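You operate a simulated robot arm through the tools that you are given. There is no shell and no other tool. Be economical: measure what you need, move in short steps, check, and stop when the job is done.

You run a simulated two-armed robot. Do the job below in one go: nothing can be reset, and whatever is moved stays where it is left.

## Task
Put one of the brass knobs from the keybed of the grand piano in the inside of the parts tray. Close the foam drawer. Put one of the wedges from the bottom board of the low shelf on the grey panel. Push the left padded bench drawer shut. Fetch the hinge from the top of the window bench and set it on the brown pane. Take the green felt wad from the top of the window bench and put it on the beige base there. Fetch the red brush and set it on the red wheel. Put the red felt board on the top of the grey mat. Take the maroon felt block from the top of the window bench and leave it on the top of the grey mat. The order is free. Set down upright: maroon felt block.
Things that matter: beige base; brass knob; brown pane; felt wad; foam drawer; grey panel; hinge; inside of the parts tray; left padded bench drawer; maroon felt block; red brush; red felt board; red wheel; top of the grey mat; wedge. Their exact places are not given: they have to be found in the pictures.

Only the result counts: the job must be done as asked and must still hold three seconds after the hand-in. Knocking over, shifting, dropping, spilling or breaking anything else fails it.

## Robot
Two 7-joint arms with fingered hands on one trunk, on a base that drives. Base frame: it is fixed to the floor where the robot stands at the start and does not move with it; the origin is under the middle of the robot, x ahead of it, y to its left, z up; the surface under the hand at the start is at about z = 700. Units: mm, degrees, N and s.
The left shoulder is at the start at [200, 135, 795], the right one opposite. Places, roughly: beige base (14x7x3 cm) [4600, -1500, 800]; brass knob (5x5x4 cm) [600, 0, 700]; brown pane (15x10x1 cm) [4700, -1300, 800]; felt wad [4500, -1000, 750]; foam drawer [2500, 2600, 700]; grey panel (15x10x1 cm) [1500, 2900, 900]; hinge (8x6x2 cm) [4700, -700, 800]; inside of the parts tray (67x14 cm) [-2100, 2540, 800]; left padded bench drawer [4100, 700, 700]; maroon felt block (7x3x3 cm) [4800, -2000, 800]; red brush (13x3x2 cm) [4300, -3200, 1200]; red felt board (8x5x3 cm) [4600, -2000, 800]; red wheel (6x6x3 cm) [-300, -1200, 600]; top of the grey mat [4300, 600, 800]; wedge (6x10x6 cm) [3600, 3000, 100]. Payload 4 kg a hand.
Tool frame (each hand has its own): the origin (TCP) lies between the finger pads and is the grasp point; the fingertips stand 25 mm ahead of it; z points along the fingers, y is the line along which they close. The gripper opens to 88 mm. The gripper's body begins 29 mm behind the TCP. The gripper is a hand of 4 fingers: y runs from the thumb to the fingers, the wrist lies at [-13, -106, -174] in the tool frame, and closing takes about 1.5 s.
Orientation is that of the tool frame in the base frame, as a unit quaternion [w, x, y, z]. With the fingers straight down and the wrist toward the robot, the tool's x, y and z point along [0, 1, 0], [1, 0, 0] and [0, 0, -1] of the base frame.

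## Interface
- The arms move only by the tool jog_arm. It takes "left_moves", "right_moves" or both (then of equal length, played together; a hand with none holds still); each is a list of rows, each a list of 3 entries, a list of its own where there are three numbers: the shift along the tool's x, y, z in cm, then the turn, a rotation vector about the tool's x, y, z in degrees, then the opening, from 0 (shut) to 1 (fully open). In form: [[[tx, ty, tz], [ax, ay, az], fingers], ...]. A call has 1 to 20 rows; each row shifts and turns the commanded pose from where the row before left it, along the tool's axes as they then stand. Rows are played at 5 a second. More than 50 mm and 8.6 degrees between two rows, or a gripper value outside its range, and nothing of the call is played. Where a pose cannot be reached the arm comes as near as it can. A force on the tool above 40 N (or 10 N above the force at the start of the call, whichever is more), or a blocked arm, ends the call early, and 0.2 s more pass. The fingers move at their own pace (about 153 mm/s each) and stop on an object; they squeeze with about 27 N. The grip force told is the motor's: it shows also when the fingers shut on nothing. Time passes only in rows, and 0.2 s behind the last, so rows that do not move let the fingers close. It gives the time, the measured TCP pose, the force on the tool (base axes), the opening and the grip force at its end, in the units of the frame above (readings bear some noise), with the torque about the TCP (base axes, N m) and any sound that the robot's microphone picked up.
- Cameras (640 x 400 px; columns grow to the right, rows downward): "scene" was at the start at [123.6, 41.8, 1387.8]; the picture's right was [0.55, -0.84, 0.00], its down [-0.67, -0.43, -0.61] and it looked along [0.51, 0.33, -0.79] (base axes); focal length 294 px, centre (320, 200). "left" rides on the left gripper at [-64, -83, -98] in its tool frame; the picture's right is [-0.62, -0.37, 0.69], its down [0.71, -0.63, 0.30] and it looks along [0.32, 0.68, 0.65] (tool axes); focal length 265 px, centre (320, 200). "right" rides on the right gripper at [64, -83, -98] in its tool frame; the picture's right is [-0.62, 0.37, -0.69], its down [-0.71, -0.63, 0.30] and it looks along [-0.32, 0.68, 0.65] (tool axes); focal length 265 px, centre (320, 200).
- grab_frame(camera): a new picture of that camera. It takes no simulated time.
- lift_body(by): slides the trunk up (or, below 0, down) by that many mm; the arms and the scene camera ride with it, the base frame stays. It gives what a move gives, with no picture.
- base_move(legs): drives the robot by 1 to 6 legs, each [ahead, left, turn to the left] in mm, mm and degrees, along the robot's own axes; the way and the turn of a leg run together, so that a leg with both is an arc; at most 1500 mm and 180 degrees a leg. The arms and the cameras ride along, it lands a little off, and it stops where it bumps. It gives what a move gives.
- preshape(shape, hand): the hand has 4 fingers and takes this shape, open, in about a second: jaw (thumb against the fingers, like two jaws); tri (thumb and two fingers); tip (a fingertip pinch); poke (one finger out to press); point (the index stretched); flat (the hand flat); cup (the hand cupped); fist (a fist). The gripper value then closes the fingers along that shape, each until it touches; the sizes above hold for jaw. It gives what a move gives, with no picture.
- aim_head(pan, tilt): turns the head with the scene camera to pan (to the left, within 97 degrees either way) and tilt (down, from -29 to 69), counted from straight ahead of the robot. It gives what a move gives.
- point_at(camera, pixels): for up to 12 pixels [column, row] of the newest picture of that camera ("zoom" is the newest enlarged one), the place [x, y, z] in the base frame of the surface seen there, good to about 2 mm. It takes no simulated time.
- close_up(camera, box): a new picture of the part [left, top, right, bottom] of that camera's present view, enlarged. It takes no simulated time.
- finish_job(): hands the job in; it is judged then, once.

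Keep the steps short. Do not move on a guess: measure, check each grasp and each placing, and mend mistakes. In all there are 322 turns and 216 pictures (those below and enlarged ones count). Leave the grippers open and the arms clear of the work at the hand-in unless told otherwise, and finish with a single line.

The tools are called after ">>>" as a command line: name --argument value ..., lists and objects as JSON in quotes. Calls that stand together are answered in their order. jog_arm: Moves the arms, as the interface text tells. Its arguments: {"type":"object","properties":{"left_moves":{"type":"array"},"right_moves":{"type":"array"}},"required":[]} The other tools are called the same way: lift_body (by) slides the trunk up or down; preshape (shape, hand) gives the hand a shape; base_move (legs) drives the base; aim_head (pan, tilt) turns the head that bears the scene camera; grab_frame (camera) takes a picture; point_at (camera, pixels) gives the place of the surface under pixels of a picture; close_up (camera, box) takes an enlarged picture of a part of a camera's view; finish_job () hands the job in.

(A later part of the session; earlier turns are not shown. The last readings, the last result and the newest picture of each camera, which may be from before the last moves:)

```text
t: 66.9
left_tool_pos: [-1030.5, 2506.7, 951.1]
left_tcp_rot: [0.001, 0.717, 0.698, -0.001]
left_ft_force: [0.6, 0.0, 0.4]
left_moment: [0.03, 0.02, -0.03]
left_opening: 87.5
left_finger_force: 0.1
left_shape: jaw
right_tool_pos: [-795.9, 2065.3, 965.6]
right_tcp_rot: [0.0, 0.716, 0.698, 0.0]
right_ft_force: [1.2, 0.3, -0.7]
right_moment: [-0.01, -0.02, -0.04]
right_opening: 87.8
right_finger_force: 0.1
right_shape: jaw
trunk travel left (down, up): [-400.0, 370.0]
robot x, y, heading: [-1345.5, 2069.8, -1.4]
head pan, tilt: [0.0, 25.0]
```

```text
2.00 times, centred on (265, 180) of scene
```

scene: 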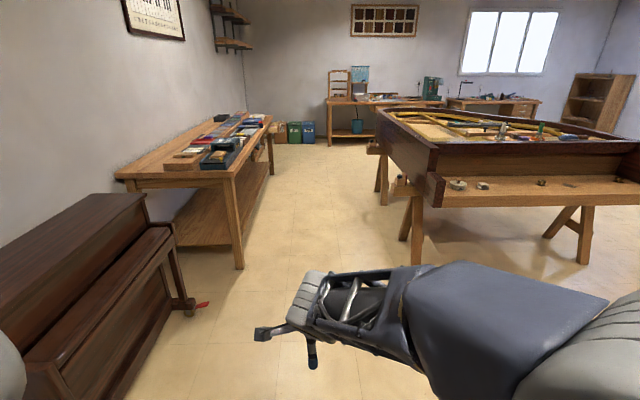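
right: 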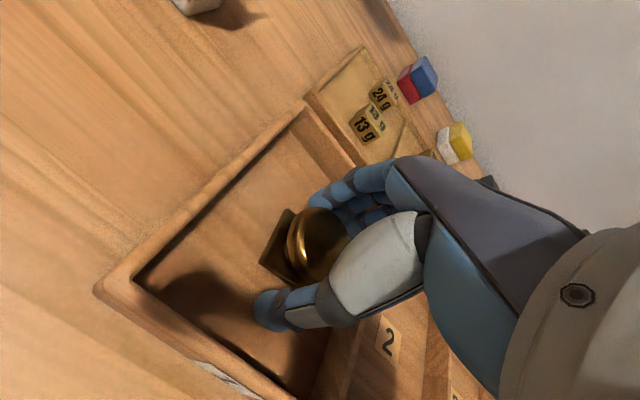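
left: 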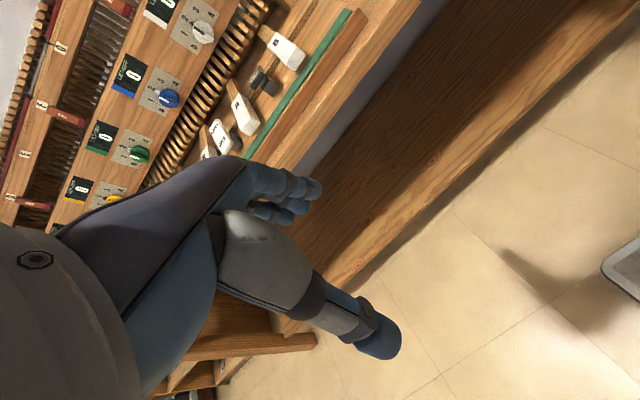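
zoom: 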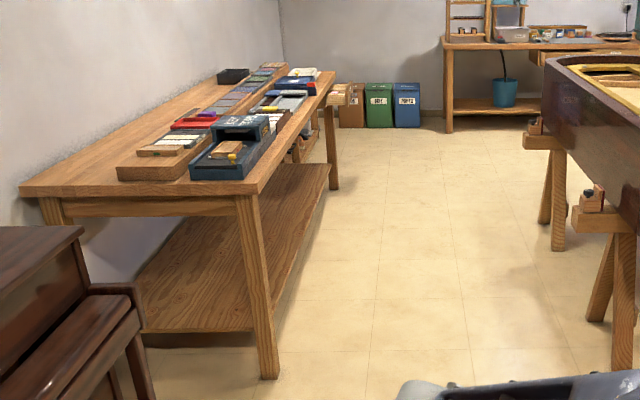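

I'll drive down the corridor centre (y≈1950) to x≈1500.

>>> base_move --legs '[[0, -120, 1.4], [1420, 0, 0], [1420, 0, 0]]'

>>> aim_head --pan 35 --tilt 30

>>> grab_frame --camera "scene"

```text
t: 81.5
left_tool_pos: [1804.6, 2413.1, 951.7]
left_tcp_rot: [0.0, 0.699, 0.715, 0.0]
left_ft_force: [0.1, -0.6, -0.1]
left_moment: [0.04, 0.0, 0.0]
left_opening: 87.6
left_finger_force: 0.1
left_shape: jaw
right_tool_pos: [2060.1, 1983.0, 965.8]
right_tcp_rot: [0.0, 0.7, 0.714, 0.0]
right_ft_force: [-0.8, -0.3, -0.4]
right_moment: [-0.02, -0.01, 0.01]
right_opening: 87.7
right_finger_force: 0.0
right_shape: jaw
trunk travel left (down, up): [-400.0, 370.0]
robot x, y, heading: [1509.4, 1962.3, 1.2]
head pan, tilt: [0.0, 25.0]
```

```text
t: 82.6
left_tool_pos: [1805.0, 2413.0, 950.4]
left_tcp_rot: [0.001, 0.7, 0.714, 0.0]
left_ft_force: [-0.5, -0.1, -0.3]
left_moment: [-0.01, 0.01, 0.01]
left_opening: 87.6
left_finger_force: 0.1
left_shape: jaw
right_tool_pos: [2059.1, 1983.2, 965.9]
right_tcp_rot: [0.0, 0.699, 0.715, 0.0]
right_ft_force: [-0.7, 0.0, 0.6]
right_moment: [0.0, 0.02, 0.03]
right_opening: 88.0
right_finger_force: 0.0
right_shape: jaw
trunk travel left (down, up): [-400.0, 370.0]
robot x, y, heading: [1509.3, 1958.2, 1.3]
head pan, tilt: [35.0, 30.0]
```

```text
183 pictures are left
```

scene: 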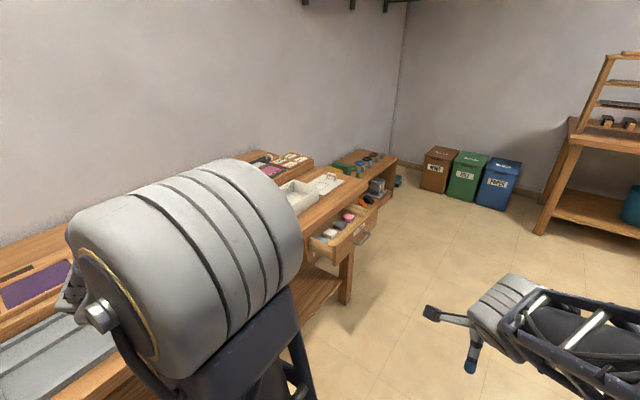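

The open drawer sits at (345,235), with the low shelf beyond it. I'll zoom and measure.

>>> close_up --camera "scene" --box '[290, 140, 430, 280]'

>>> point_at --camera "scene" --pixels '[[355, 252], [376, 216], [363, 240], [310, 245], [345, 208], [348, 290], [376, 188], [365, 205], [395, 163], [340, 165], [390, 190], [361, 245]]'

```text
2.86 times, centred on (360, 210) of scene
```

zoom: 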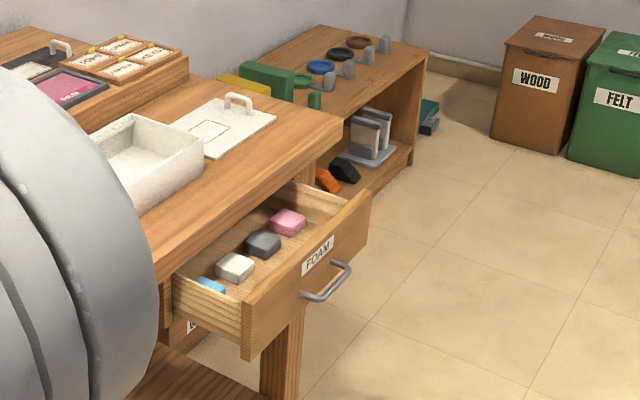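

```text
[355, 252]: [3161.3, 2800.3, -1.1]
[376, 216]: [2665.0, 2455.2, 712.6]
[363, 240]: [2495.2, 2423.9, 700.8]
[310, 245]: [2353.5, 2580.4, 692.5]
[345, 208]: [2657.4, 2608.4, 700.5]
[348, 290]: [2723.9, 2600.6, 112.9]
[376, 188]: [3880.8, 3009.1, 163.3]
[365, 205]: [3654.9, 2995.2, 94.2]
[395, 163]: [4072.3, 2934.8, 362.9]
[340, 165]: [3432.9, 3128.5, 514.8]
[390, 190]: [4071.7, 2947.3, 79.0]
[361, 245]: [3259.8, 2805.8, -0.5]
```

I'll drive to about (2300,1850) and turn to face the wall bench.

>>> base_move --legs '[[0, -110, -1.2], [790, 0, 0], [0, 0, 90]]'

>>> aim_head --pan -15 --tilt 45

>>> grab_frame --camera "scene"

>>> grab_frame --camera "right"

```text
t: 91.4
left_tool_pos: [1854.0, 2161.8, 950.4]
left_tcp_rot: [0.0, 0.003, 1.0, -0.001]
left_ft_force: [-0.1, 1.0, 0.3]
left_moment: [0.01, -0.01, 0.0]
left_opening: 87.8
left_finger_force: 0.0
left_shape: jaw
right_tool_pos: [2290.0, 2405.7, 967.0]
right_tcp_rot: [0.0, 0.003, 1.0, 0.0]
right_ft_force: [-0.1, 0.2, 0.0]
right_moment: [0.05, -0.01, 0.05]
right_opening: 87.8
right_finger_force: 0.2
right_shape: jaw
trunk travel left (down, up): [-400.0, 370.0]
robot x, y, heading: [2296.5, 1855.0, 89.6]
head pan, tilt: [35.0, 30.0]
```

```text
t: 92.5
left_tool_pos: [1853.2, 2162.2, 950.5]
left_tcp_rot: [0.0, 0.003, 1.0, 0.0]
left_ft_force: [0.3, 0.5, 0.3]
left_moment: [-0.01, 0.0, 0.03]
left_opening: 87.8
left_finger_force: 0.1
left_shape: jaw
right_tool_pos: [2291.8, 2405.2, 966.3]
right_tcp_rot: [0.0, 0.002, 1.0, 0.0]
right_ft_force: [-0.6, -0.5, -0.1]
right_moment: [-0.01, 0.02, 0.0]
right_opening: 87.8
right_finger_force: 0.0
right_shape: jaw
trunk travel left (down, up): [-400.0, 370.0]
robot x, y, heading: [2302.3, 1856.0, 89.8]
head pan, tilt: [-15.0, 45.0]
```

```text
181 pictures are left
```

scene: 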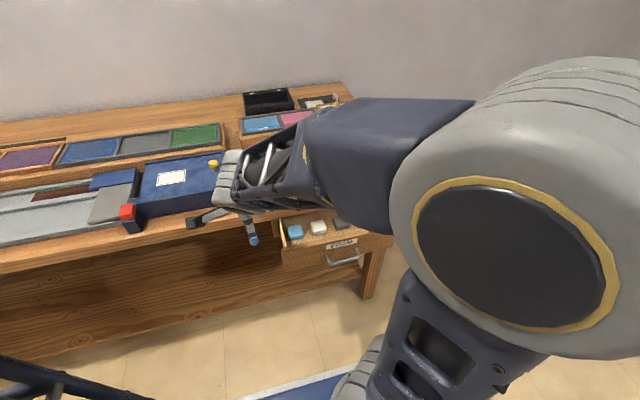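

```text
180 pictures are left
```

right: 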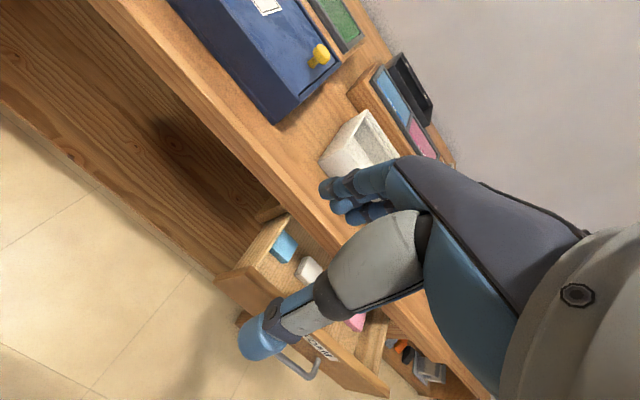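

I'll measure the drawer front and the panels row.

>>> point_at --camera "scene" --pixels '[[145, 145], [90, 150], [195, 135], [25, 158], [285, 262], [388, 245], [340, 262], [340, 248], [330, 228], [368, 290], [300, 230], [90, 200]]'

>>> close_up --camera "scene" --box '[0, 80, 240, 260]'

>>> close_up --camera "right" --box '[200, 180, 420, 400]'

```text
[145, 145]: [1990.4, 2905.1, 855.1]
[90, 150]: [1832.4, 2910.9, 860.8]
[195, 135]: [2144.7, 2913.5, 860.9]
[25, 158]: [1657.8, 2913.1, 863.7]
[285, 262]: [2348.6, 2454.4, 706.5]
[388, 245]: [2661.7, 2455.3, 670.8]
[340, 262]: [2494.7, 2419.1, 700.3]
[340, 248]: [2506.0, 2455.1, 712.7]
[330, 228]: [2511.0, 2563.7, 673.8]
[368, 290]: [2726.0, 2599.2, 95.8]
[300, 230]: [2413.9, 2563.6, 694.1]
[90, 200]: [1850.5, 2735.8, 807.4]
```

```text
2.22 times, centred on (120, 170) of scene
```

zoom: 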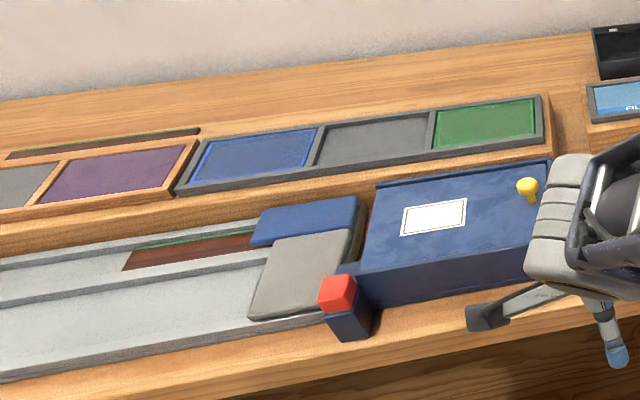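

```text
1.82 times, centred on (310, 290) of right
```

zoom: 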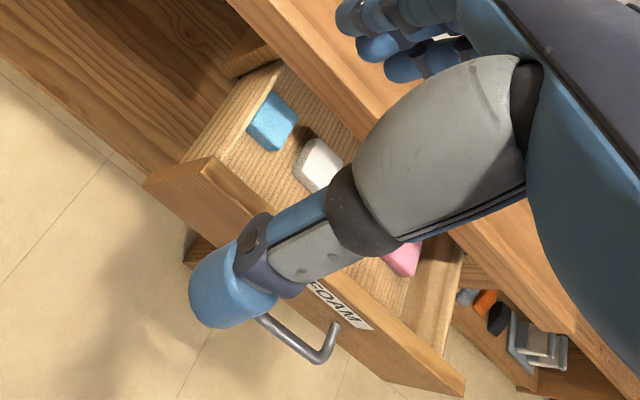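

The grey panel at x≈1500 must be the left group (the one at 1990 is the other). The drawer front is at y=2455, x 2349–2662. I need to step back a little, so I'll check the clearance toward the piano behind me.

>>> aim_head --pan -97 --tilt 40

>>> grab_frame --camera "scene"

```text
t: 94.1
left_tool_pos: [1853.3, 2161.4, 951.2]
left_tcp_rot: [0.001, 0.003, 1.0, 0.0]
left_ft_force: [-0.3, 0.8, -0.5]
left_moment: [-0.01, 0.01, 0.04]
left_opening: 87.5
left_finger_force: 0.1
left_shape: jaw
right_tool_pos: [2290.9, 2404.8, 966.5]
right_tcp_rot: [0.001, 0.003, 1.0, -0.001]
right_ft_force: [0.0, -0.4, 0.8]
right_moment: [0.0, 0.0, 0.03]
right_opening: 88.1
right_finger_force: 0.0
right_shape: jaw
trunk travel left (down, up): [-400.0, 370.0]
robot x, y, heading: [2297.5, 1854.5, 89.5]
head pan, tilt: [-97.0, 40.0]
```

```text
177 pictures are left
```

scene: 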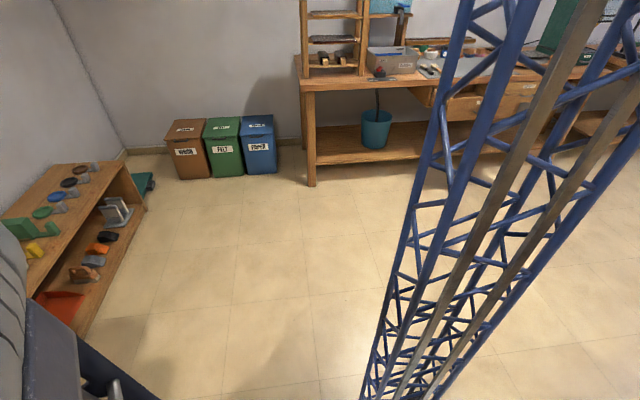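

The way behind isn't visible, so I won't back up. Instead I'll raise the trunk 200 mm, so the arm comes from above, and pitch the right hand forward with fingers shut.

>>> lift_body --by 200

>>> jog_arm --right_moves '[[[0, 0, 0], [-8.5, 0, 0], 0], [[0, 0, 0], [-8.5, 0, 0], 0], [[0, 0, 0], [-8.5, 0, 0], 0], [[0, 0, 0], [-8.5, 0, 0], 0], [[0, 0, 0], [-8.5, 0, 0], 0], [[0, 0, 0], [-8.5, 0, 0], 0], [[0, 0, 0], [-8.5, 0, 0], 0], [[0, 0, 0], [0, 0, 0], 0], [[0, 0, 0], [0, 0, 0], 0]]'

>>> aim_head --pan -15 --tilt 50

>>> grab_frame --camera "scene"

```text
t: 96.3
left_tool_pos: [1853.0, 2160.9, 1152.0]
left_tcp_rot: [0.0, 0.003, 1.0, -0.001]
left_ft_force: [-0.7, -0.2, 0.3]
left_moment: [-0.01, 0.01, -0.03]
left_opening: 87.7
left_finger_force: 0.0
left_shape: jaw
right_tool_pos: [2290.4, 2404.3, 1165.8]
right_tcp_rot: [0.0, 0.002, 1.0, 0.0]
right_ft_force: [-0.4, 0.2, 0.1]
right_moment: [0.02, 0.03, 0.01]
right_opening: 87.9
right_finger_force: 0.1
right_shape: jaw
trunk travel left (down, up): [-600.0, 170.0]
robot x, y, heading: [2300.0, 1857.7, 89.9]
head pan, tilt: [-97.0, 40.0]
```

```text
t: 98.3
left_tool_pos: [1852.8, 2161.1, 1151.1]
left_tcp_rot: [0.0, 0.002, 1.0, -0.001]
left_ft_force: [-0.3, -0.1, -0.2]
left_moment: [0.02, -0.01, -0.01]
left_opening: 87.8
left_finger_force: 0.0
left_shape: jaw
right_tool_pos: [2247.6, 2456.5, 1193.1]
right_tcp_rot: [0.002, 0.003, 0.868, 0.496]
right_ft_force: [0.3, -0.4, -0.5]
right_moment: [0.02, -0.04, 0.01]
right_opening: 0.1
right_finger_force: 27.7
right_shape: jaw
right hand out of reach, approached as far as the arm can: row 3, 4, 5, 6, 7
trunk travel left (down, up): [-600.0, 170.0]
robot x, y, heading: [2297.3, 1852.5, 89.9]
head pan, tilt: [-97.0, 40.0]
```

```text
t: 99.8
left_tool_pos: [1853.4, 2161.3, 1150.9]
left_tcp_rot: [0.0, 0.002, 1.0, 0.0]
left_ft_force: [0.9, 0.6, 0.2]
left_moment: [-0.01, 0.01, -0.02]
left_opening: 87.6
left_finger_force: 0.1
left_shape: jaw
right_tool_pos: [2245.9, 2456.0, 1192.6]
right_tcp_rot: [0.002, 0.003, 0.868, 0.496]
right_ft_force: [0.5, -0.8, 0.2]
right_moment: [0.03, -0.01, -0.01]
right_opening: 0.0
right_finger_force: 27.5
right_shape: jaw
trunk travel left (down, up): [-600.0, 170.0]
robot x, y, heading: [2298.1, 1855.9, 89.6]
head pan, tilt: [-15.0, 50.0]
```

```text
176 pictures are left
```

scene: 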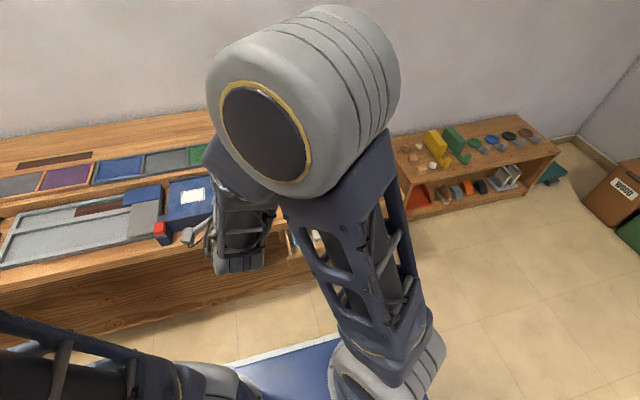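

The right hand is too close in for this. I'll undo the tilt and lower the trunk back. Then I'll take a better stand east of the piano tail, where there's free floor, and use the left hand.

>>> jog_arm --right_moves '[[[0, 0, 0], [8.5, 0, 0], 0], [[0, 0, 0], [8.5, 0, 0], 0], [[0, 0, 0], [8.5, 0, 0], 0], [[0, 0, 0], [8.5, 0, 0], 0], [[0, 0, 0], [8.5, 0, 0], 0], [[0, 0, 0], [8.5, 0, 0], 0], [[0, 0, 0], [8.5, 0, 0], 0], [[0, 0, 0], [0, 0, 0], 1], [[0, 0, 0], [0, 0, 0], 1]]'

>>> lift_body --by -200

>>> base_move --legs '[[0, -600, 0]]'

>>> aim_head --pan 80 --tilt 40

>>> grab_frame --camera "scene"

```text
t: 101.8
left_tool_pos: [1853.7, 2161.5, 1151.5]
left_tcp_rot: [0.001, 0.002, 1.0, 0.0]
left_ft_force: [0.9, -0.7, 1.4]
left_moment: [-0.01, -0.01, 0.01]
left_opening: 87.7
left_finger_force: 0.1
left_shape: jaw
right_tool_pos: [2245.7, 2456.2, 1193.6]
right_tcp_rot: [0.0, 0.002, 1.0, 0.0]
right_ft_force: [-0.2, -0.6, 0.4]
right_moment: [0.01, 0.01, 0.0]
right_opening: 87.8
right_finger_force: 0.1
right_shape: jaw
trunk travel left (down, up): [-600.0, 170.0]
robot x, y, heading: [2295.9, 1855.7, 89.8]
head pan, tilt: [-15.0, 50.0]
```

```text
t: 104.0
left_tool_pos: [1852.7, 2161.0, 950.8]
left_tcp_rot: [0.0, 0.003, 1.0, 0.0]
left_ft_force: [-0.9, -0.7, 0.1]
left_moment: [-0.04, 0.01, -0.02]
left_opening: 88.0
left_finger_force: 0.1
left_shape: jaw
right_tool_pos: [2245.5, 2456.6, 993.9]
right_tcp_rot: [0.001, 0.003, 1.0, 0.0]
right_ft_force: [-1.5, -0.5, 0.1]
right_moment: [-0.01, -0.01, -0.02]
right_opening: 88.0
right_finger_force: 0.1
right_shape: jaw
trunk travel left (down, up): [-400.0, 370.0]
robot x, y, heading: [2300.8, 1855.2, 89.7]
head pan, tilt: [-15.0, 50.0]
```

```text
t: 107.4
left_tool_pos: [2462.8, 2157.4, 951.1]
left_tcp_rot: [0.0, -0.001, 1.0, -0.001]
left_ft_force: [-0.4, 0.5, -1.1]
left_moment: [0.0, 0.01, 0.01]
left_opening: 87.6
left_finger_force: 0.1
left_shape: jaw
right_tool_pos: [2852.5, 2455.4, 993.0]
right_tcp_rot: [0.0, -0.001, 1.0, 0.0]
right_ft_force: [-0.5, -0.7, 0.4]
right_moment: [-0.04, 0.04, 0.02]
right_opening: 87.7
right_finger_force: 0.0
right_shape: jaw
trunk travel left (down, up): [-400.0, 370.0]
robot x, y, heading: [2908.2, 1859.9, 89.7]
head pan, tilt: [-15.0, 50.0]
```

```text
t: 109.1
left_tool_pos: [2463.0, 2158.0, 950.2]
left_tcp_rot: [0.0, -0.001, 1.0, 0.0]
left_ft_force: [-0.6, -0.1, -0.2]
left_moment: [-0.01, -0.04, -0.01]
left_opening: 87.4
left_finger_force: 0.1
left_shape: jaw
right_tool_pos: [2852.1, 2455.0, 993.2]
right_tcp_rot: [0.0, -0.001, 1.0, -0.001]
right_ft_force: [1.0, 0.3, -0.1]
right_moment: [-0.02, -0.02, 0.02]
right_opening: 87.7
right_finger_force: 0.0
right_shape: jaw
trunk travel left (down, up): [-400.0, 370.0]
robot x, y, heading: [2906.9, 1854.0, 90.2]
head pan, tilt: [80.0, 40.0]
```

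```text
175 pictures are left
```

scene: 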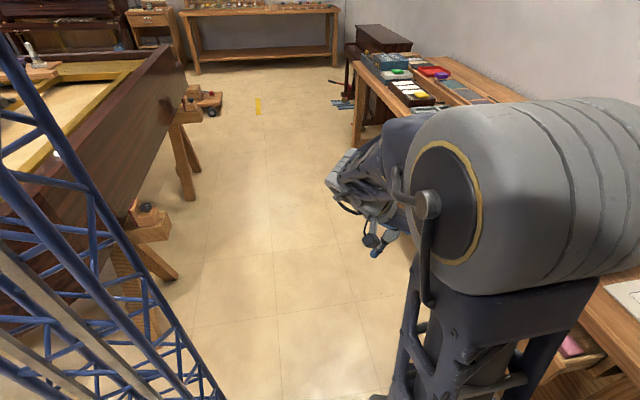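

I'll measure the piano's tail side and the sawhorse to see how far back I can stand.

>>> point_at --camera "scene" --pixels '[[170, 275], [140, 215], [165, 230], [185, 80], [130, 130], [150, 320], [560, 370], [600, 290]]'

>>> aim_head --pan 97 --tilt 60

>>> grab_frame --camera "scene"

```text
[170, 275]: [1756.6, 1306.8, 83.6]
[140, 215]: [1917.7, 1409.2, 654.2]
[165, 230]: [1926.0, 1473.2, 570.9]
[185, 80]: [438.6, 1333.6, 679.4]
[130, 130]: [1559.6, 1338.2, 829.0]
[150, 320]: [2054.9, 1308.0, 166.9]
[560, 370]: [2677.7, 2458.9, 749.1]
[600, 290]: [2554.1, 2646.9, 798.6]
```

```text
t: 110.0
left_tool_pos: [2461.7, 2155.8, 951.0]
left_tcp_rot: [0.001, -0.001, 1.0, 0.0]
left_ft_force: [0.5, -0.4, -1.0]
left_moment: [0.0, -0.02, 0.0]
left_opening: 87.5
left_finger_force: 0.1
left_shape: jaw
right_tool_pos: [2852.4, 2455.2, 993.9]
right_tcp_rot: [0.0, -0.002, 1.0, 0.0]
right_ft_force: [0.6, -0.2, -0.2]
right_moment: [0.0, -0.02, 0.01]
right_opening: 87.5
right_finger_force: 0.0
right_shape: jaw
trunk travel left (down, up): [-400.0, 370.0]
robot x, y, heading: [2907.8, 1852.1, 90.0]
head pan, tilt: [97.0, 60.0]
```

```text
174 pictures are left
```

scene: 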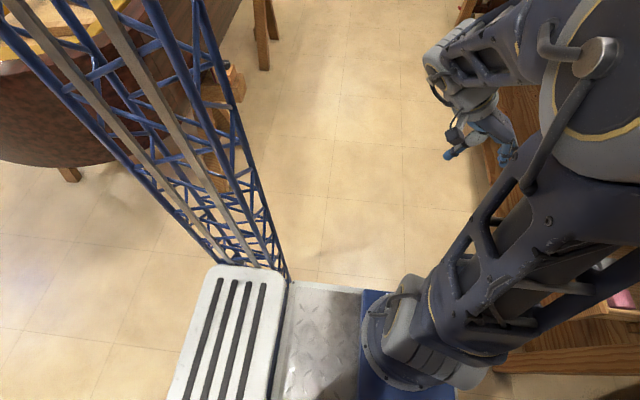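

Sawhorse blocks do stick out behind my old spot, so that was the right call. From here I'll step to about (2850,1750). Then I'll bring the left hand, fingers shut, in front of the drawer's right part (x≈2600, clear of the handle).

>>> base_move --legs '[[-105, 60, 0]]'

>>> jog_arm --left_moves '[[[-2.4, 3.4, 0], [0, 0, 0], 0], [[-2.4, 3.4, 0], [0, 0, 0], 0], [[-2.4, 3.4, 0], [0, 0, 0], 0], [[-2.4, 3.4, 0], [0, 0, 0], 0], [[-2.4, 3.4, 0], [0, 0, 0], 0], [[-2.4, 3.4, 0], [0, 0, 0], 0], [[-2.4, 3.4, 0], [0, 0, 0], 0], [[-2.4, 3.4, 0], [0, 0, 0], 0], [[0, 0, 0], [0, 0, 0], 0]]'

```text
t: 111.2
left_tool_pos: [2401.1, 2048.0, 950.7]
left_tcp_rot: [0.001, -0.003, 1.0, 0.0]
left_ft_force: [-0.1, 0.1, -0.2]
left_moment: [-0.02, -0.04, -0.01]
left_opening: 87.9
left_finger_force: 0.0
left_shape: jaw
right_tool_pos: [2789.0, 2346.4, 992.3]
right_tcp_rot: [0.001, -0.002, 1.0, -0.001]
right_ft_force: [0.4, -0.5, -0.6]
right_moment: [-0.03, -0.01, -0.03]
right_opening: 87.5
right_finger_force: 0.1
right_shape: jaw
trunk travel left (down, up): [-400.0, 370.0]
robot x, y, heading: [2850.0, 1743.1, 90.5]
head pan, tilt: [97.0, 60.0]
```

```text
t: 113.2
left_tool_pos: [2592.2, 2321.3, 949.2]
left_tcp_rot: [0.0, -0.002, 1.0, 0.0]
left_ft_force: [0.0, 0.1, 0.5]
left_moment: [0.0, 0.02, -0.01]
left_opening: 0.0
left_finger_force: 27.2
left_shape: jaw
right_tool_pos: [2789.2, 2346.3, 993.5]
right_tcp_rot: [0.0, -0.003, 1.0, 0.0]
right_ft_force: [0.5, 0.9, 0.1]
right_moment: [0.02, 0.01, -0.02]
right_opening: 87.8
right_finger_force: 0.1
right_shape: jaw
trunk travel left (down, up): [-400.0, 370.0]
robot x, y, heading: [2848.8, 1746.9, 90.2]
head pan, tilt: [97.0, 60.0]
```

Position is good. Now I'll lower to z≈690 and pitch the hand forward.

>>> jog_arm --left_moves '[[[0, 0, 4.3], [0, 0, 0], 0], [[0, 0, 4.3], [0, 0, 0], 0], [[0, 0, 4.3], [0, 0, 0], 0], [[0, 0, 4.3], [0, 0, 0], 0], [[0, 0, 4.3], [0, 0, 0], 0], [[0, 0, 4.3], [0, 0, 0], 0], [[0, 0, 0], [-8.5, 0, 0], 0], [[0, 0, 0], [-8.5, 0, 0], 0], [[0, 0, 0], [-8.5, 0, 0], 0], [[0, 0, 0], [-8.5, 0, 0], 0], [[0, 0, 0], [-8.5, 0, 0], 0], [[0, 0, 0], [-8.5, 0, 0], 0], [[0, 0, 0], [-8.5, 0, 0], 0], [[0, 0, 0], [0, 0, 0], 0], [[0, 0, 0], [0, 0, 0], 0]]'

>>> aim_head --pan 20 --tilt 50

>>> grab_frame --camera "scene"

>>> grab_frame --camera "left"

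```text
t: 114.6
left_tool_pos: [2589.3, 2319.4, 711.6]
left_tcp_rot: [-0.002, -0.007, 1.0, 0.007]
left_ft_force: [-0.7, 0.3, 0.3]
left_moment: [-0.04, 0.01, 0.0]
left_opening: 0.2
left_finger_force: 27.0
left_shape: jaw
right_tool_pos: [2805.6, 2348.5, 983.1]
right_tcp_rot: [0.014, 0.013, 1.0, -0.013]
right_ft_force: [1.6, 1.6, -1.4]
right_moment: [0.0, 0.01, 0.04]
right_opening: 87.9
right_finger_force: 0.0
right_shape: jaw
trunk travel left (down, up): [-400.0, 370.0]
robot x, y, heading: [2852.5, 1747.9, 90.5]
head pan, tilt: [97.0, 60.0]
stopped in row 6 (right hand): the force on the tool passed its limit at 124 N (the readings are from after the stop); the commanded pose is now the measured one
```

```text
t: 116.1
left_tool_pos: [2589.9, 2320.4, 713.0]
left_tcp_rot: [0.0, -0.008, 1.0, 0.006]
left_ft_force: [0.1, -0.2, 1.9]
left_moment: [0.02, -0.01, -0.03]
left_opening: 0.0
left_finger_force: 26.9
left_shape: jaw
right_tool_pos: [2804.7, 2348.7, 982.8]
right_tcp_rot: [0.014, 0.011, 1.0, -0.013]
right_ft_force: [4.3, 3.7, -6.2]
right_moment: [0.14, 0.0, 0.1]
right_opening: 87.3
right_finger_force: 0.0
right_shape: jaw
trunk travel left (down, up): [-400.0, 370.0]
robot x, y, heading: [2847.5, 1744.1, 90.3]
head pan, tilt: [20.0, 50.0]
```

```text
173 pictures are left
```

scene: 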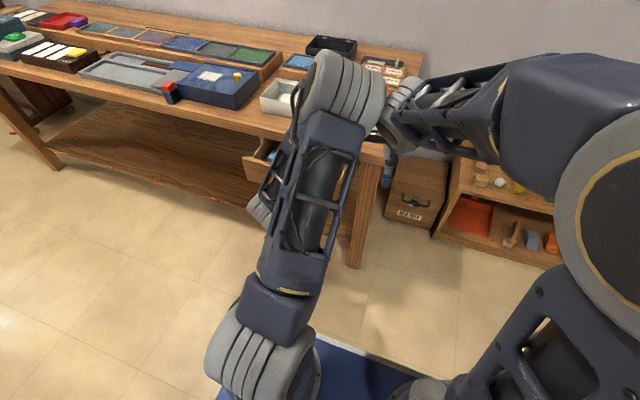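

```text
172 pictures are left
```

left: 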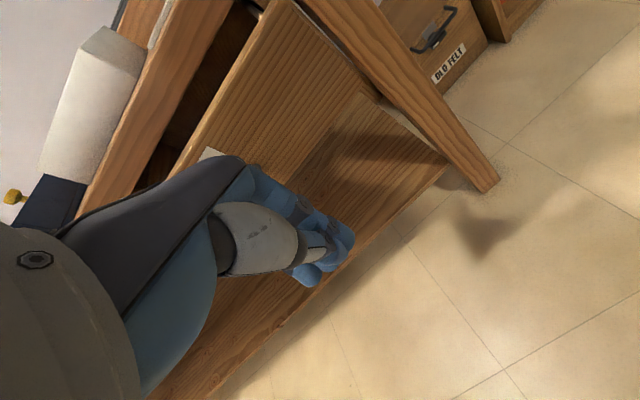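

The left forearm touched my own right hand. I'll move the right hand away to the right (+x).

>>> jog_arm --right_moves '[[[-4, 0, 0], [0, 0, 0], 1], [[-4, 0, 0], [0, 0, 0], 1], [[-4, 0, 0], [0, 0, 0], 1], [[-4, 0, 0], [0, 0, 0], 1], [[-4, 0, 0], [0, 0, 0], 1], [[-4, 0, 0], [0, 0, 0], 1], [[0, 0, 0], [0, 0, 0], 1]]'

>>> jog_arm --left_moves '[[[0, 0, 2.0], [0, 0, 0], 0], [[0, 0, 0], [-8.5, 0, 0], 0], [[0, 0, 0], [-8.5, 0, 0], 0], [[0, 0, 0], [-8.5, 0, 0], 0], [[0, 0, 0], [-8.5, 0, 0], 0], [[0, 0, 0], [-8.5, 0, 0], 0], [[0, 0, 0], [-8.5, 0, 0], 0], [[0, 0, 0], [-8.5, 0, 0], 0], [[0, 0, 0], [0, 0, 0], 0], [[0, 0, 0], [0, 0, 0], 0]]'

>>> grab_frame --camera "left"

```text
t: 117.7
left_tool_pos: [2590.5, 2320.1, 711.2]
left_tcp_rot: [-0.002, -0.007, 1.0, 0.006]
left_ft_force: [0.0, 0.1, 0.1]
left_moment: [0.02, -0.01, 0.0]
left_opening: 0.0
left_finger_force: 27.1
left_shape: jaw
right_tool_pos: [3044.3, 2345.0, 989.4]
right_tcp_rot: [0.013, 0.011, 1.0, -0.012]
right_ft_force: [0.2, 0.7, 0.7]
right_moment: [0.01, 0.01, 0.01]
right_opening: 87.6
right_finger_force: 0.1
right_shape: jaw
trunk travel left (down, up): [-400.0, 370.0]
robot x, y, heading: [2847.3, 1745.5, 90.3]
head pan, tilt: [20.0, 50.0]
```

```text
t: 119.9
left_tool_pos: [2562.4, 2417.5, 715.2]
left_tcp_rot: [-0.003, -0.005, 0.867, 0.498]
left_ft_force: [0.8, 0.4, 0.4]
left_moment: [0.03, 0.02, 0.0]
left_opening: 0.3
left_finger_force: 27.4
left_shape: jaw
left hand out of reach, approached as far as the arm can: row 6, 7, 8
right_tool_pos: [3044.2, 2343.9, 990.0]
right_tcp_rot: [0.014, 0.011, 1.0, -0.012]
right_ft_force: [0.2, 0.0, 0.5]
right_moment: [0.02, 0.02, 0.02]
right_opening: 87.6
right_finger_force: 0.0
right_shape: jaw
trunk travel left (down, up): [-400.0, 370.0]
robot x, y, heading: [2847.0, 1746.3, 90.4]
head pan, tilt: [20.0, 50.0]
```

```text
171 pictures are left
```

left: 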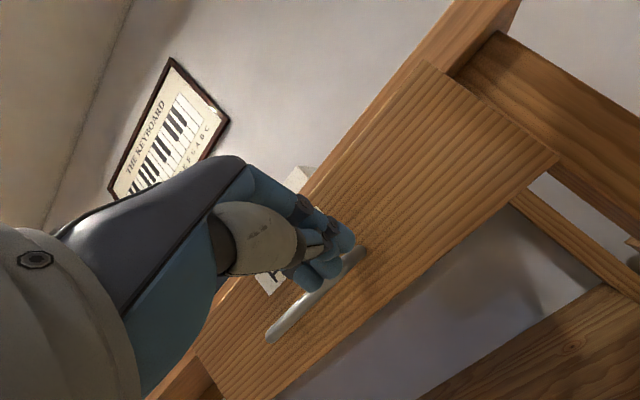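

The hand is pitched at the panel, and it's sitting ahead of the commanded point because that point was too near. I'll bring the command forward to match, then check before pushing.

>>> jog_arm --left_moves '[[[-0.5, 2.0, 3.4], [0, 0, 0], 0], [[-0.5, 2.0, 3.4], [0, 0, 0], 0], [[0, 0.5, 0.9], [0, 0, 0], 0], [[0, 0, 0], [0, 0, 0], 0]]'

>>> grab_frame --camera "left"

```text
t: 120.9
left_tool_pos: [2571.8, 2506.8, 714.9]
left_tcp_rot: [-0.004, -0.006, 0.865, 0.501]
left_ft_force: [-0.2, -0.3, 0.8]
left_moment: [0.0, -0.01, -0.07]
left_opening: 0.0
left_finger_force: 27.3
left_shape: jaw
right_tool_pos: [3044.1, 2344.6, 990.3]
right_tcp_rot: [0.013, 0.011, 1.0, -0.012]
right_ft_force: [0.5, 0.3, -1.4]
right_moment: [-0.01, -0.01, 0.02]
right_opening: 87.8
right_finger_force: 0.1
right_shape: jaw
trunk travel left (down, up): [-400.0, 370.0]
robot x, y, heading: [2850.5, 1742.6, 90.4]
head pan, tilt: [20.0, 50.0]
```

```text
170 pictures are left
```

left: 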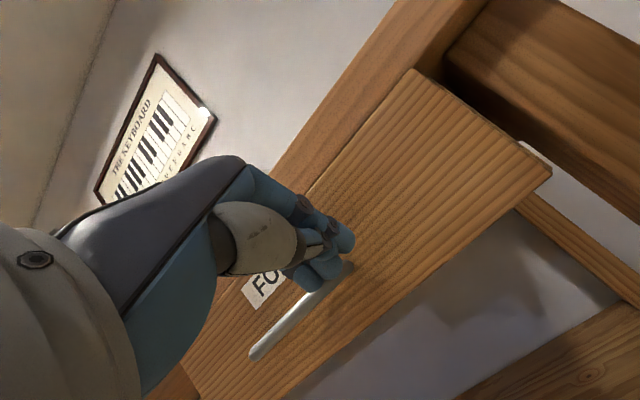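

It's already pushing: tips at y≈2529, drawer sliding. I'll continue in small steps until resistance.

>>> jog_arm --left_moves '[[[0, 0.5, 0.87], [0, 0, 0], 0], [[0, 0.5, 0.87], [0, 0, 0], 0], [[0, 0.5, 0.87], [0, 0, 0], 0], [[0, 0.25, 0.43], [0, 0, 0], 0], [[0, 0.25, 0.43], [0, 0, 0], 0], [[0, 0.25, 0.43], [0, 0, 0], 0], [[0, 0.25, 0.43], [0, 0, 0], 0], [[0, 0, 0], [0, 0, 0], 0]]'

>>> grab_frame --camera "left"

```text
t: 122.2
left_tool_pos: [2570.6, 2544.8, 717.6]
left_tcp_rot: [-0.003, -0.004, 0.865, 0.502]
left_ft_force: [5.8, -27.1, 16.4]
left_moment: [-0.62, 0.29, 0.44]
left_opening: 0.1
left_finger_force: 27.3
left_shape: jaw
right_tool_pos: [3044.0, 2343.5, 990.0]
right_tcp_rot: [0.013, 0.012, 1.0, -0.013]
right_ft_force: [0.0, 0.1, -0.5]
right_moment: [-0.05, -0.04, -0.02]
right_opening: 87.6
right_finger_force: 0.1
right_shape: jaw
trunk travel left (down, up): [-400.0, 370.0]
robot x, y, heading: [2852.3, 1744.5, 90.4]
head pan, tilt: [20.0, 50.0]
stopped in row 6 (left hand): the force on the tool passed its limit at 53 N (the readings are from after the stop); the commanded pose is now the measured one
```

```text
169 pictures are left
```

left: 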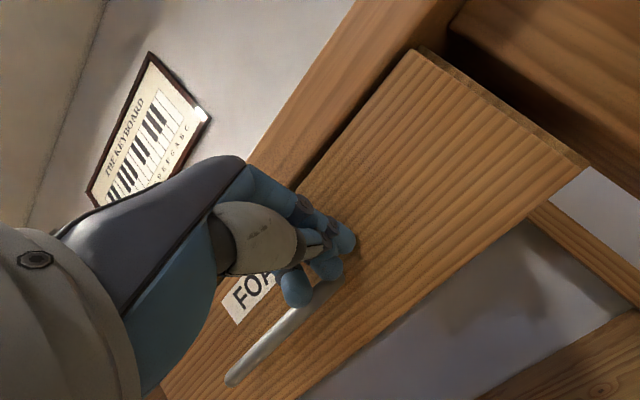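

Firm resistance of 53 N. I'll measure the front panel against the bench edge and the apron beside it.

>>> point_at --camera "left" --pixels '[[430, 200], [500, 170], [545, 135], [330, 110], [395, 90], [420, 60], [470, 90], [570, 240]]'

```text
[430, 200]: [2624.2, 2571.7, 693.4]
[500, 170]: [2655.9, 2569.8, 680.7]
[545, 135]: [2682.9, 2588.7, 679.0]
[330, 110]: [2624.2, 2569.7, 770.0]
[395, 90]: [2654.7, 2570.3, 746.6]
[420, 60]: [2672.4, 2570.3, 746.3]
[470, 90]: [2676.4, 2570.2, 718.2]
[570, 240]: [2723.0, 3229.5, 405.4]
```

Panel is flush with the bench edge (2570). I'll withdraw the hand 120 mm and look at the drawer from the head.

>>> jog_arm --left_moves '[[[0, -1, -1.7], [0, 0, 0], 0], [[0, -2, -3.4], [0, 0, 0], 0], [[0, -2, -3.4], [0, 0, 0], 0], [[0, -1, -1.7], [0, 0, 0], 0], [[0, 0, 0], [0, 0, 0], 0]]'

>>> grab_frame --camera "left"

>>> grab_frame --camera "scene"

```text
t: 123.5
left_tool_pos: [2570.0, 2430.1, 714.0]
left_tcp_rot: [-0.004, -0.004, 0.866, 0.5]
left_ft_force: [0.6, -0.2, 0.7]
left_moment: [-0.02, 0.03, 0.03]
left_opening: 0.1
left_finger_force: 26.6
left_shape: jaw
right_tool_pos: [3044.7, 2344.7, 989.7]
right_tcp_rot: [0.013, 0.01, 1.0, -0.012]
right_ft_force: [0.5, 0.1, 0.7]
right_moment: [0.05, 0.03, -0.03]
right_opening: 87.7
right_finger_force: 0.1
right_shape: jaw
trunk travel left (down, up): [-400.0, 370.0]
robot x, y, heading: [2849.1, 1746.6, 90.2]
head pan, tilt: [20.0, 50.0]
```

```text
168 pictures are left
```

left: 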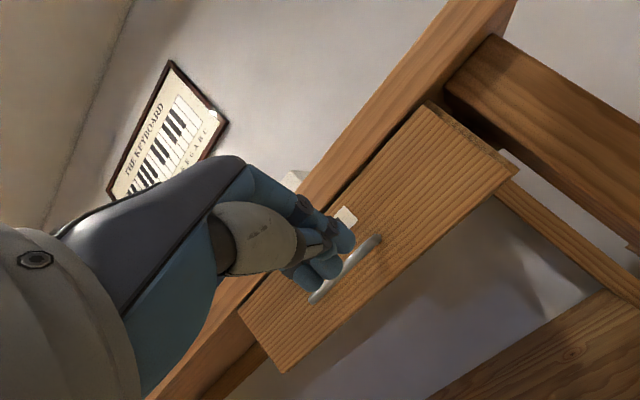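

```text
167 pictures are left
```

scene: 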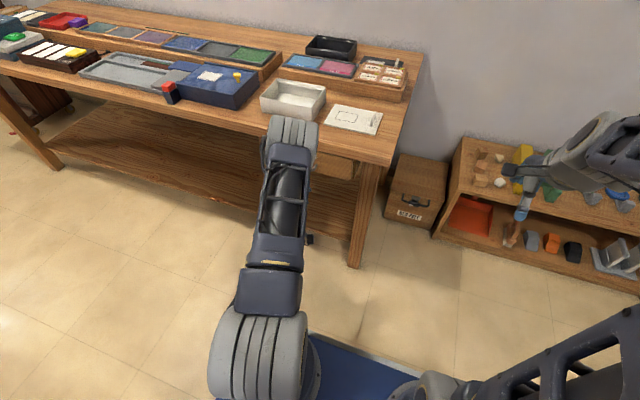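

>>> point_at --camera "left" --pixels '[[420, 170], [460, 190], [360, 150], [430, 105], [300, 330], [500, 150]]'

>>> close_up --camera "left" --box '[300, 20, 560, 260]'

```text
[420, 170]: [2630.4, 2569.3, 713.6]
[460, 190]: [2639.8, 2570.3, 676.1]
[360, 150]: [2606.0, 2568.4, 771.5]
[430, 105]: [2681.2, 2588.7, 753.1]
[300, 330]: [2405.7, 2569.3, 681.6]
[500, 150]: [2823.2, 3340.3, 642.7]
```

```text
1.67 times, centred on (430, 140) of left
```

zoom: 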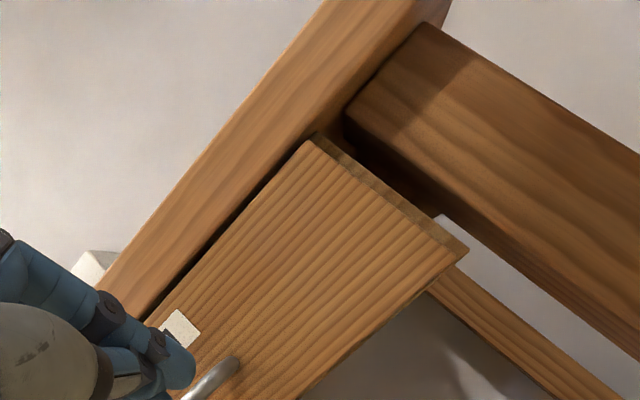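

Drawer is closed. I'll retract the left hand to its carrying pose, then drive in front of the low shelf.

>>> jog_arm --left_moves '[[[0, 0, 0], [8.5, 0, 0], 0], [[0, 0, 0], [8.5, 0, 0], 0], [[0, 0, 0], [8.5, 0, 0], 0], [[0, 0, 0], [8.5, 0, 0], 0.5], [[0, 0, 0], [8.5, 0, 0], 1], [[0, 0, 0], [8.5, 0, 0], 1], [[0, 0, 0], [8.5, 0, 0], 1], [[0, -4.5, 0], [0, 0, 0], 1], [[2, -4, -2], [0, 0, 0], 1], [[2, -4, -2], [0, 0, 0], 1], [[2, -2, -4], [0, 0, 0], 1], [[2, -2, -4], [0, 0, 0], 1], [[2, 0, -4], [0, 0, 0], 1], [[2, 0, -4], [0, 0, 0], 1], [[0, 0, -4], [0, 0, 0], 1]]'

>>> base_move --legs '[[0, -550, 0], [430, 0, 0]]'

>>> aim_head --pan -15 --tilt 48

>>> grab_frame --camera "scene"

```text
t: 126.7
left_tool_pos: [2451.4, 2259.8, 955.0]
left_tcp_rot: [-0.001, -0.005, 1.0, 0.006]
left_ft_force: [0.4, 0.0, -0.8]
left_moment: [-0.03, -0.06, 0.04]
left_opening: 87.9
left_finger_force: 0.0
left_shape: jaw
right_tool_pos: [3043.1, 2345.3, 989.4]
right_tcp_rot: [0.013, 0.011, 1.0, -0.012]
right_ft_force: [-0.2, 0.2, -0.6]
right_moment: [-0.03, 0.01, 0.0]
right_opening: 87.7
right_finger_force: 0.0
right_shape: jaw
trunk travel left (down, up): [-400.0, 370.0]
robot x, y, heading: [2851.1, 1747.7, 90.4]
head pan, tilt: [20.0, 50.0]
```

```text
t: 132.1
left_tool_pos: [2990.0, 2691.7, 953.5]
left_tcp_rot: [-0.001, -0.01, 1.0, 0.004]
left_ft_force: [-0.5, 0.0, 0.0]
left_moment: [0.01, 0.07, 0.0]
left_opening: 87.8
left_finger_force: 0.0
left_shape: jaw
right_tool_pos: [3583.3, 2783.0, 989.8]
right_tcp_rot: [0.014, 0.007, 1.0, -0.012]
right_ft_force: [0.6, 0.0, 0.0]
right_moment: [0.02, 0.01, 0.03]
right_opening: 87.7
right_finger_force: 0.1
right_shape: jaw
trunk travel left (down, up): [-400.0, 370.0]
robot x, y, heading: [3393.7, 2183.6, 91.0]
head pan, tilt: [20.0, 50.0]
```

```text
t: 133.1
left_tool_pos: [2990.9, 2692.1, 954.4]
left_tcp_rot: [-0.002, -0.01, 1.0, 0.005]
left_ft_force: [-0.1, -0.4, 0.3]
left_moment: [0.01, 0.0, 0.0]
left_opening: 87.8
left_finger_force: 0.1
left_shape: jaw
right_tool_pos: [3583.0, 2782.1, 989.6]
right_tcp_rot: [0.014, 0.007, 1.0, -0.012]
right_ft_force: [0.6, -0.5, 0.4]
right_moment: [0.04, 0.0, 0.01]
right_opening: 87.5
right_finger_force: 0.1
right_shape: jaw
trunk travel left (down, up): [-400.0, 370.0]
robot x, y, heading: [3389.0, 2183.2, 91.0]
head pan, tilt: [-15.0, 48.0]
```

```text
165 pictures are left
```

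scene: 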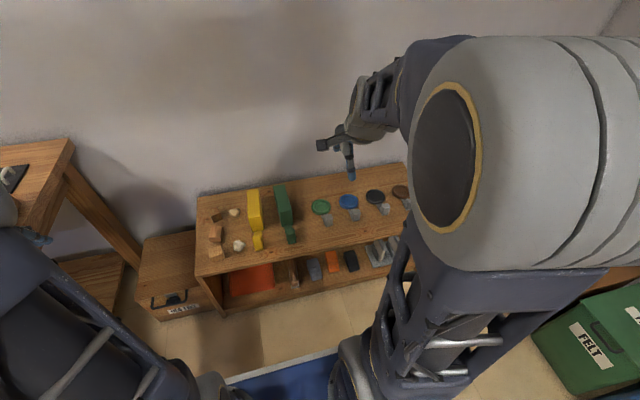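

I'll zoom on the wedges and measure the shelf, the bin and the box.

>>> close_up --camera "scene" --box '[190, 160, 420, 320]'

>>> point_at --camera "scene" --pixels '[[313, 268], [331, 262], [351, 260], [293, 272], [322, 285], [300, 255], [330, 247], [225, 300], [150, 240], [540, 325], [560, 385], [275, 290]]'

```text
2.50 times, centred on (305, 240) of scene
```

zoom: 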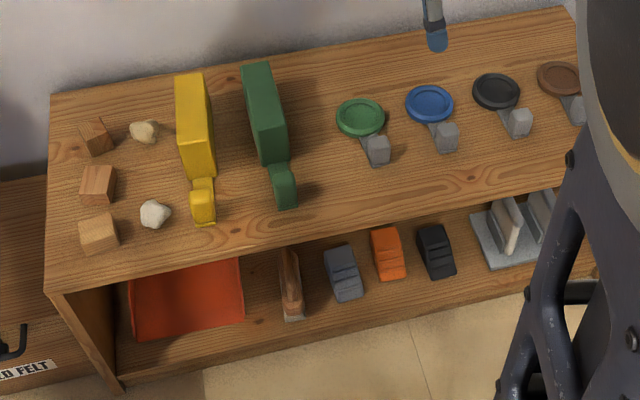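

```text
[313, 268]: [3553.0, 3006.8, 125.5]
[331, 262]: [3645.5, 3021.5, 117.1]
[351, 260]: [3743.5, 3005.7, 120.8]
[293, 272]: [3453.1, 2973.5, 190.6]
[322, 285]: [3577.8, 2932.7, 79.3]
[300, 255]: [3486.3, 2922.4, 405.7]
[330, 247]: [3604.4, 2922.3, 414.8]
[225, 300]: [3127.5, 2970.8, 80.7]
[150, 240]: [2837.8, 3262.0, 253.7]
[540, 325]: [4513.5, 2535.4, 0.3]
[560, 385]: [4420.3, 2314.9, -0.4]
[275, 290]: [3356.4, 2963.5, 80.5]
```

The wedges (grey 3553, orange 3645, black 3743; y≈3005) stand on the bottom board at z≈80, and the top board's front edge is y≈2922, z≈410. I'll lower the trunk 300 mm and look with the right hand camera.

>>> lift_body --by -300

>>> grab_frame --camera "scene"

>>> grab_frame --camera "right"

```text
t: 136.1
left_tool_pos: [2989.9, 2692.7, 654.3]
left_tcp_rot: [0.0, -0.009, 1.0, 0.006]
left_ft_force: [0.0, -0.1, 0.8]
left_moment: [0.01, 0.0, -0.03]
left_opening: 87.8
left_finger_force: 0.0
left_shape: jaw
right_tool_pos: [3583.1, 2783.0, 689.6]
right_tcp_rot: [0.014, 0.007, 1.0, -0.013]
right_ft_force: [-0.1, 0.2, -0.3]
right_moment: [-0.01, -0.01, 0.02]
right_opening: 87.6
right_finger_force: 0.0
right_shape: jaw
trunk travel left (down, up): [-100.0, 670.0]
robot x, y, heading: [3393.3, 2180.4, 91.0]
head pan, tilt: [-15.0, 48.0]
```

```text
163 pictures are left
```

scene: 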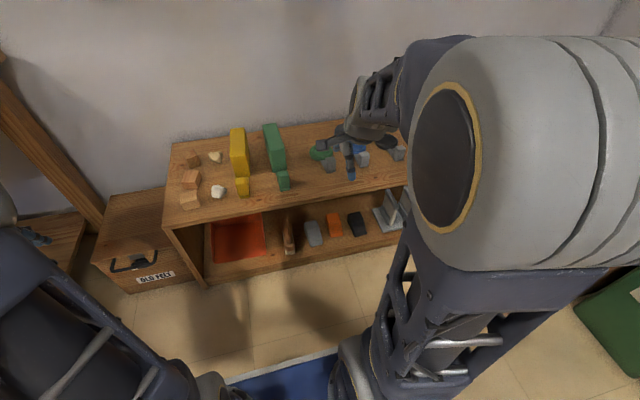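

```text
162 pictures are left
```

right: 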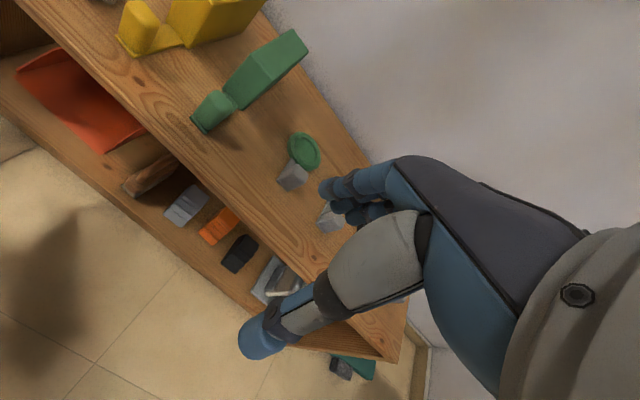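

>>> close_up --camera "scene" --box '[270, 190, 410, 280]'

>>> point_at --camera "zoom" --pixels '[[190, 165], [190, 190], [200, 210], [210, 240], [215, 260], [170, 220], [232, 205], [260, 230], [285, 200], [380, 150], [400, 200], [150, 260]]'

```text
4.44 times, centred on (340, 235) of scene
```

zoom: 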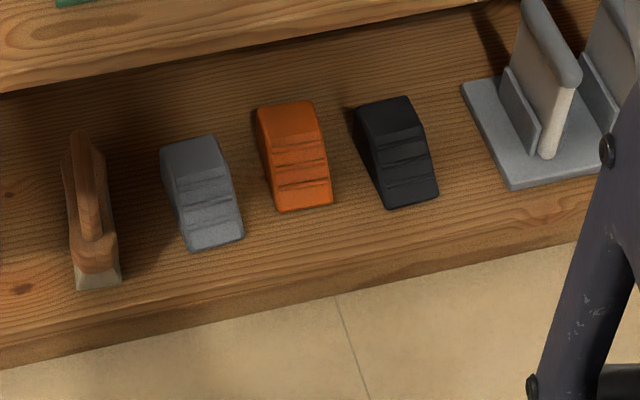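

```text
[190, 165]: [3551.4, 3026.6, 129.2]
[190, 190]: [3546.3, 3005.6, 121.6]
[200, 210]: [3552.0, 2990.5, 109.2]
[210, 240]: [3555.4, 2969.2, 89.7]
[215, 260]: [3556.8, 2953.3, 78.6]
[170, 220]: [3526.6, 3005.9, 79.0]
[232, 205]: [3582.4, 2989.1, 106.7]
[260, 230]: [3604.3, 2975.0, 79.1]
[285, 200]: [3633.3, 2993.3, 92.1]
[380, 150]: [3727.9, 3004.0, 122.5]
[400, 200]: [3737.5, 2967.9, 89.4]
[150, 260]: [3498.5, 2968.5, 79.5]
```

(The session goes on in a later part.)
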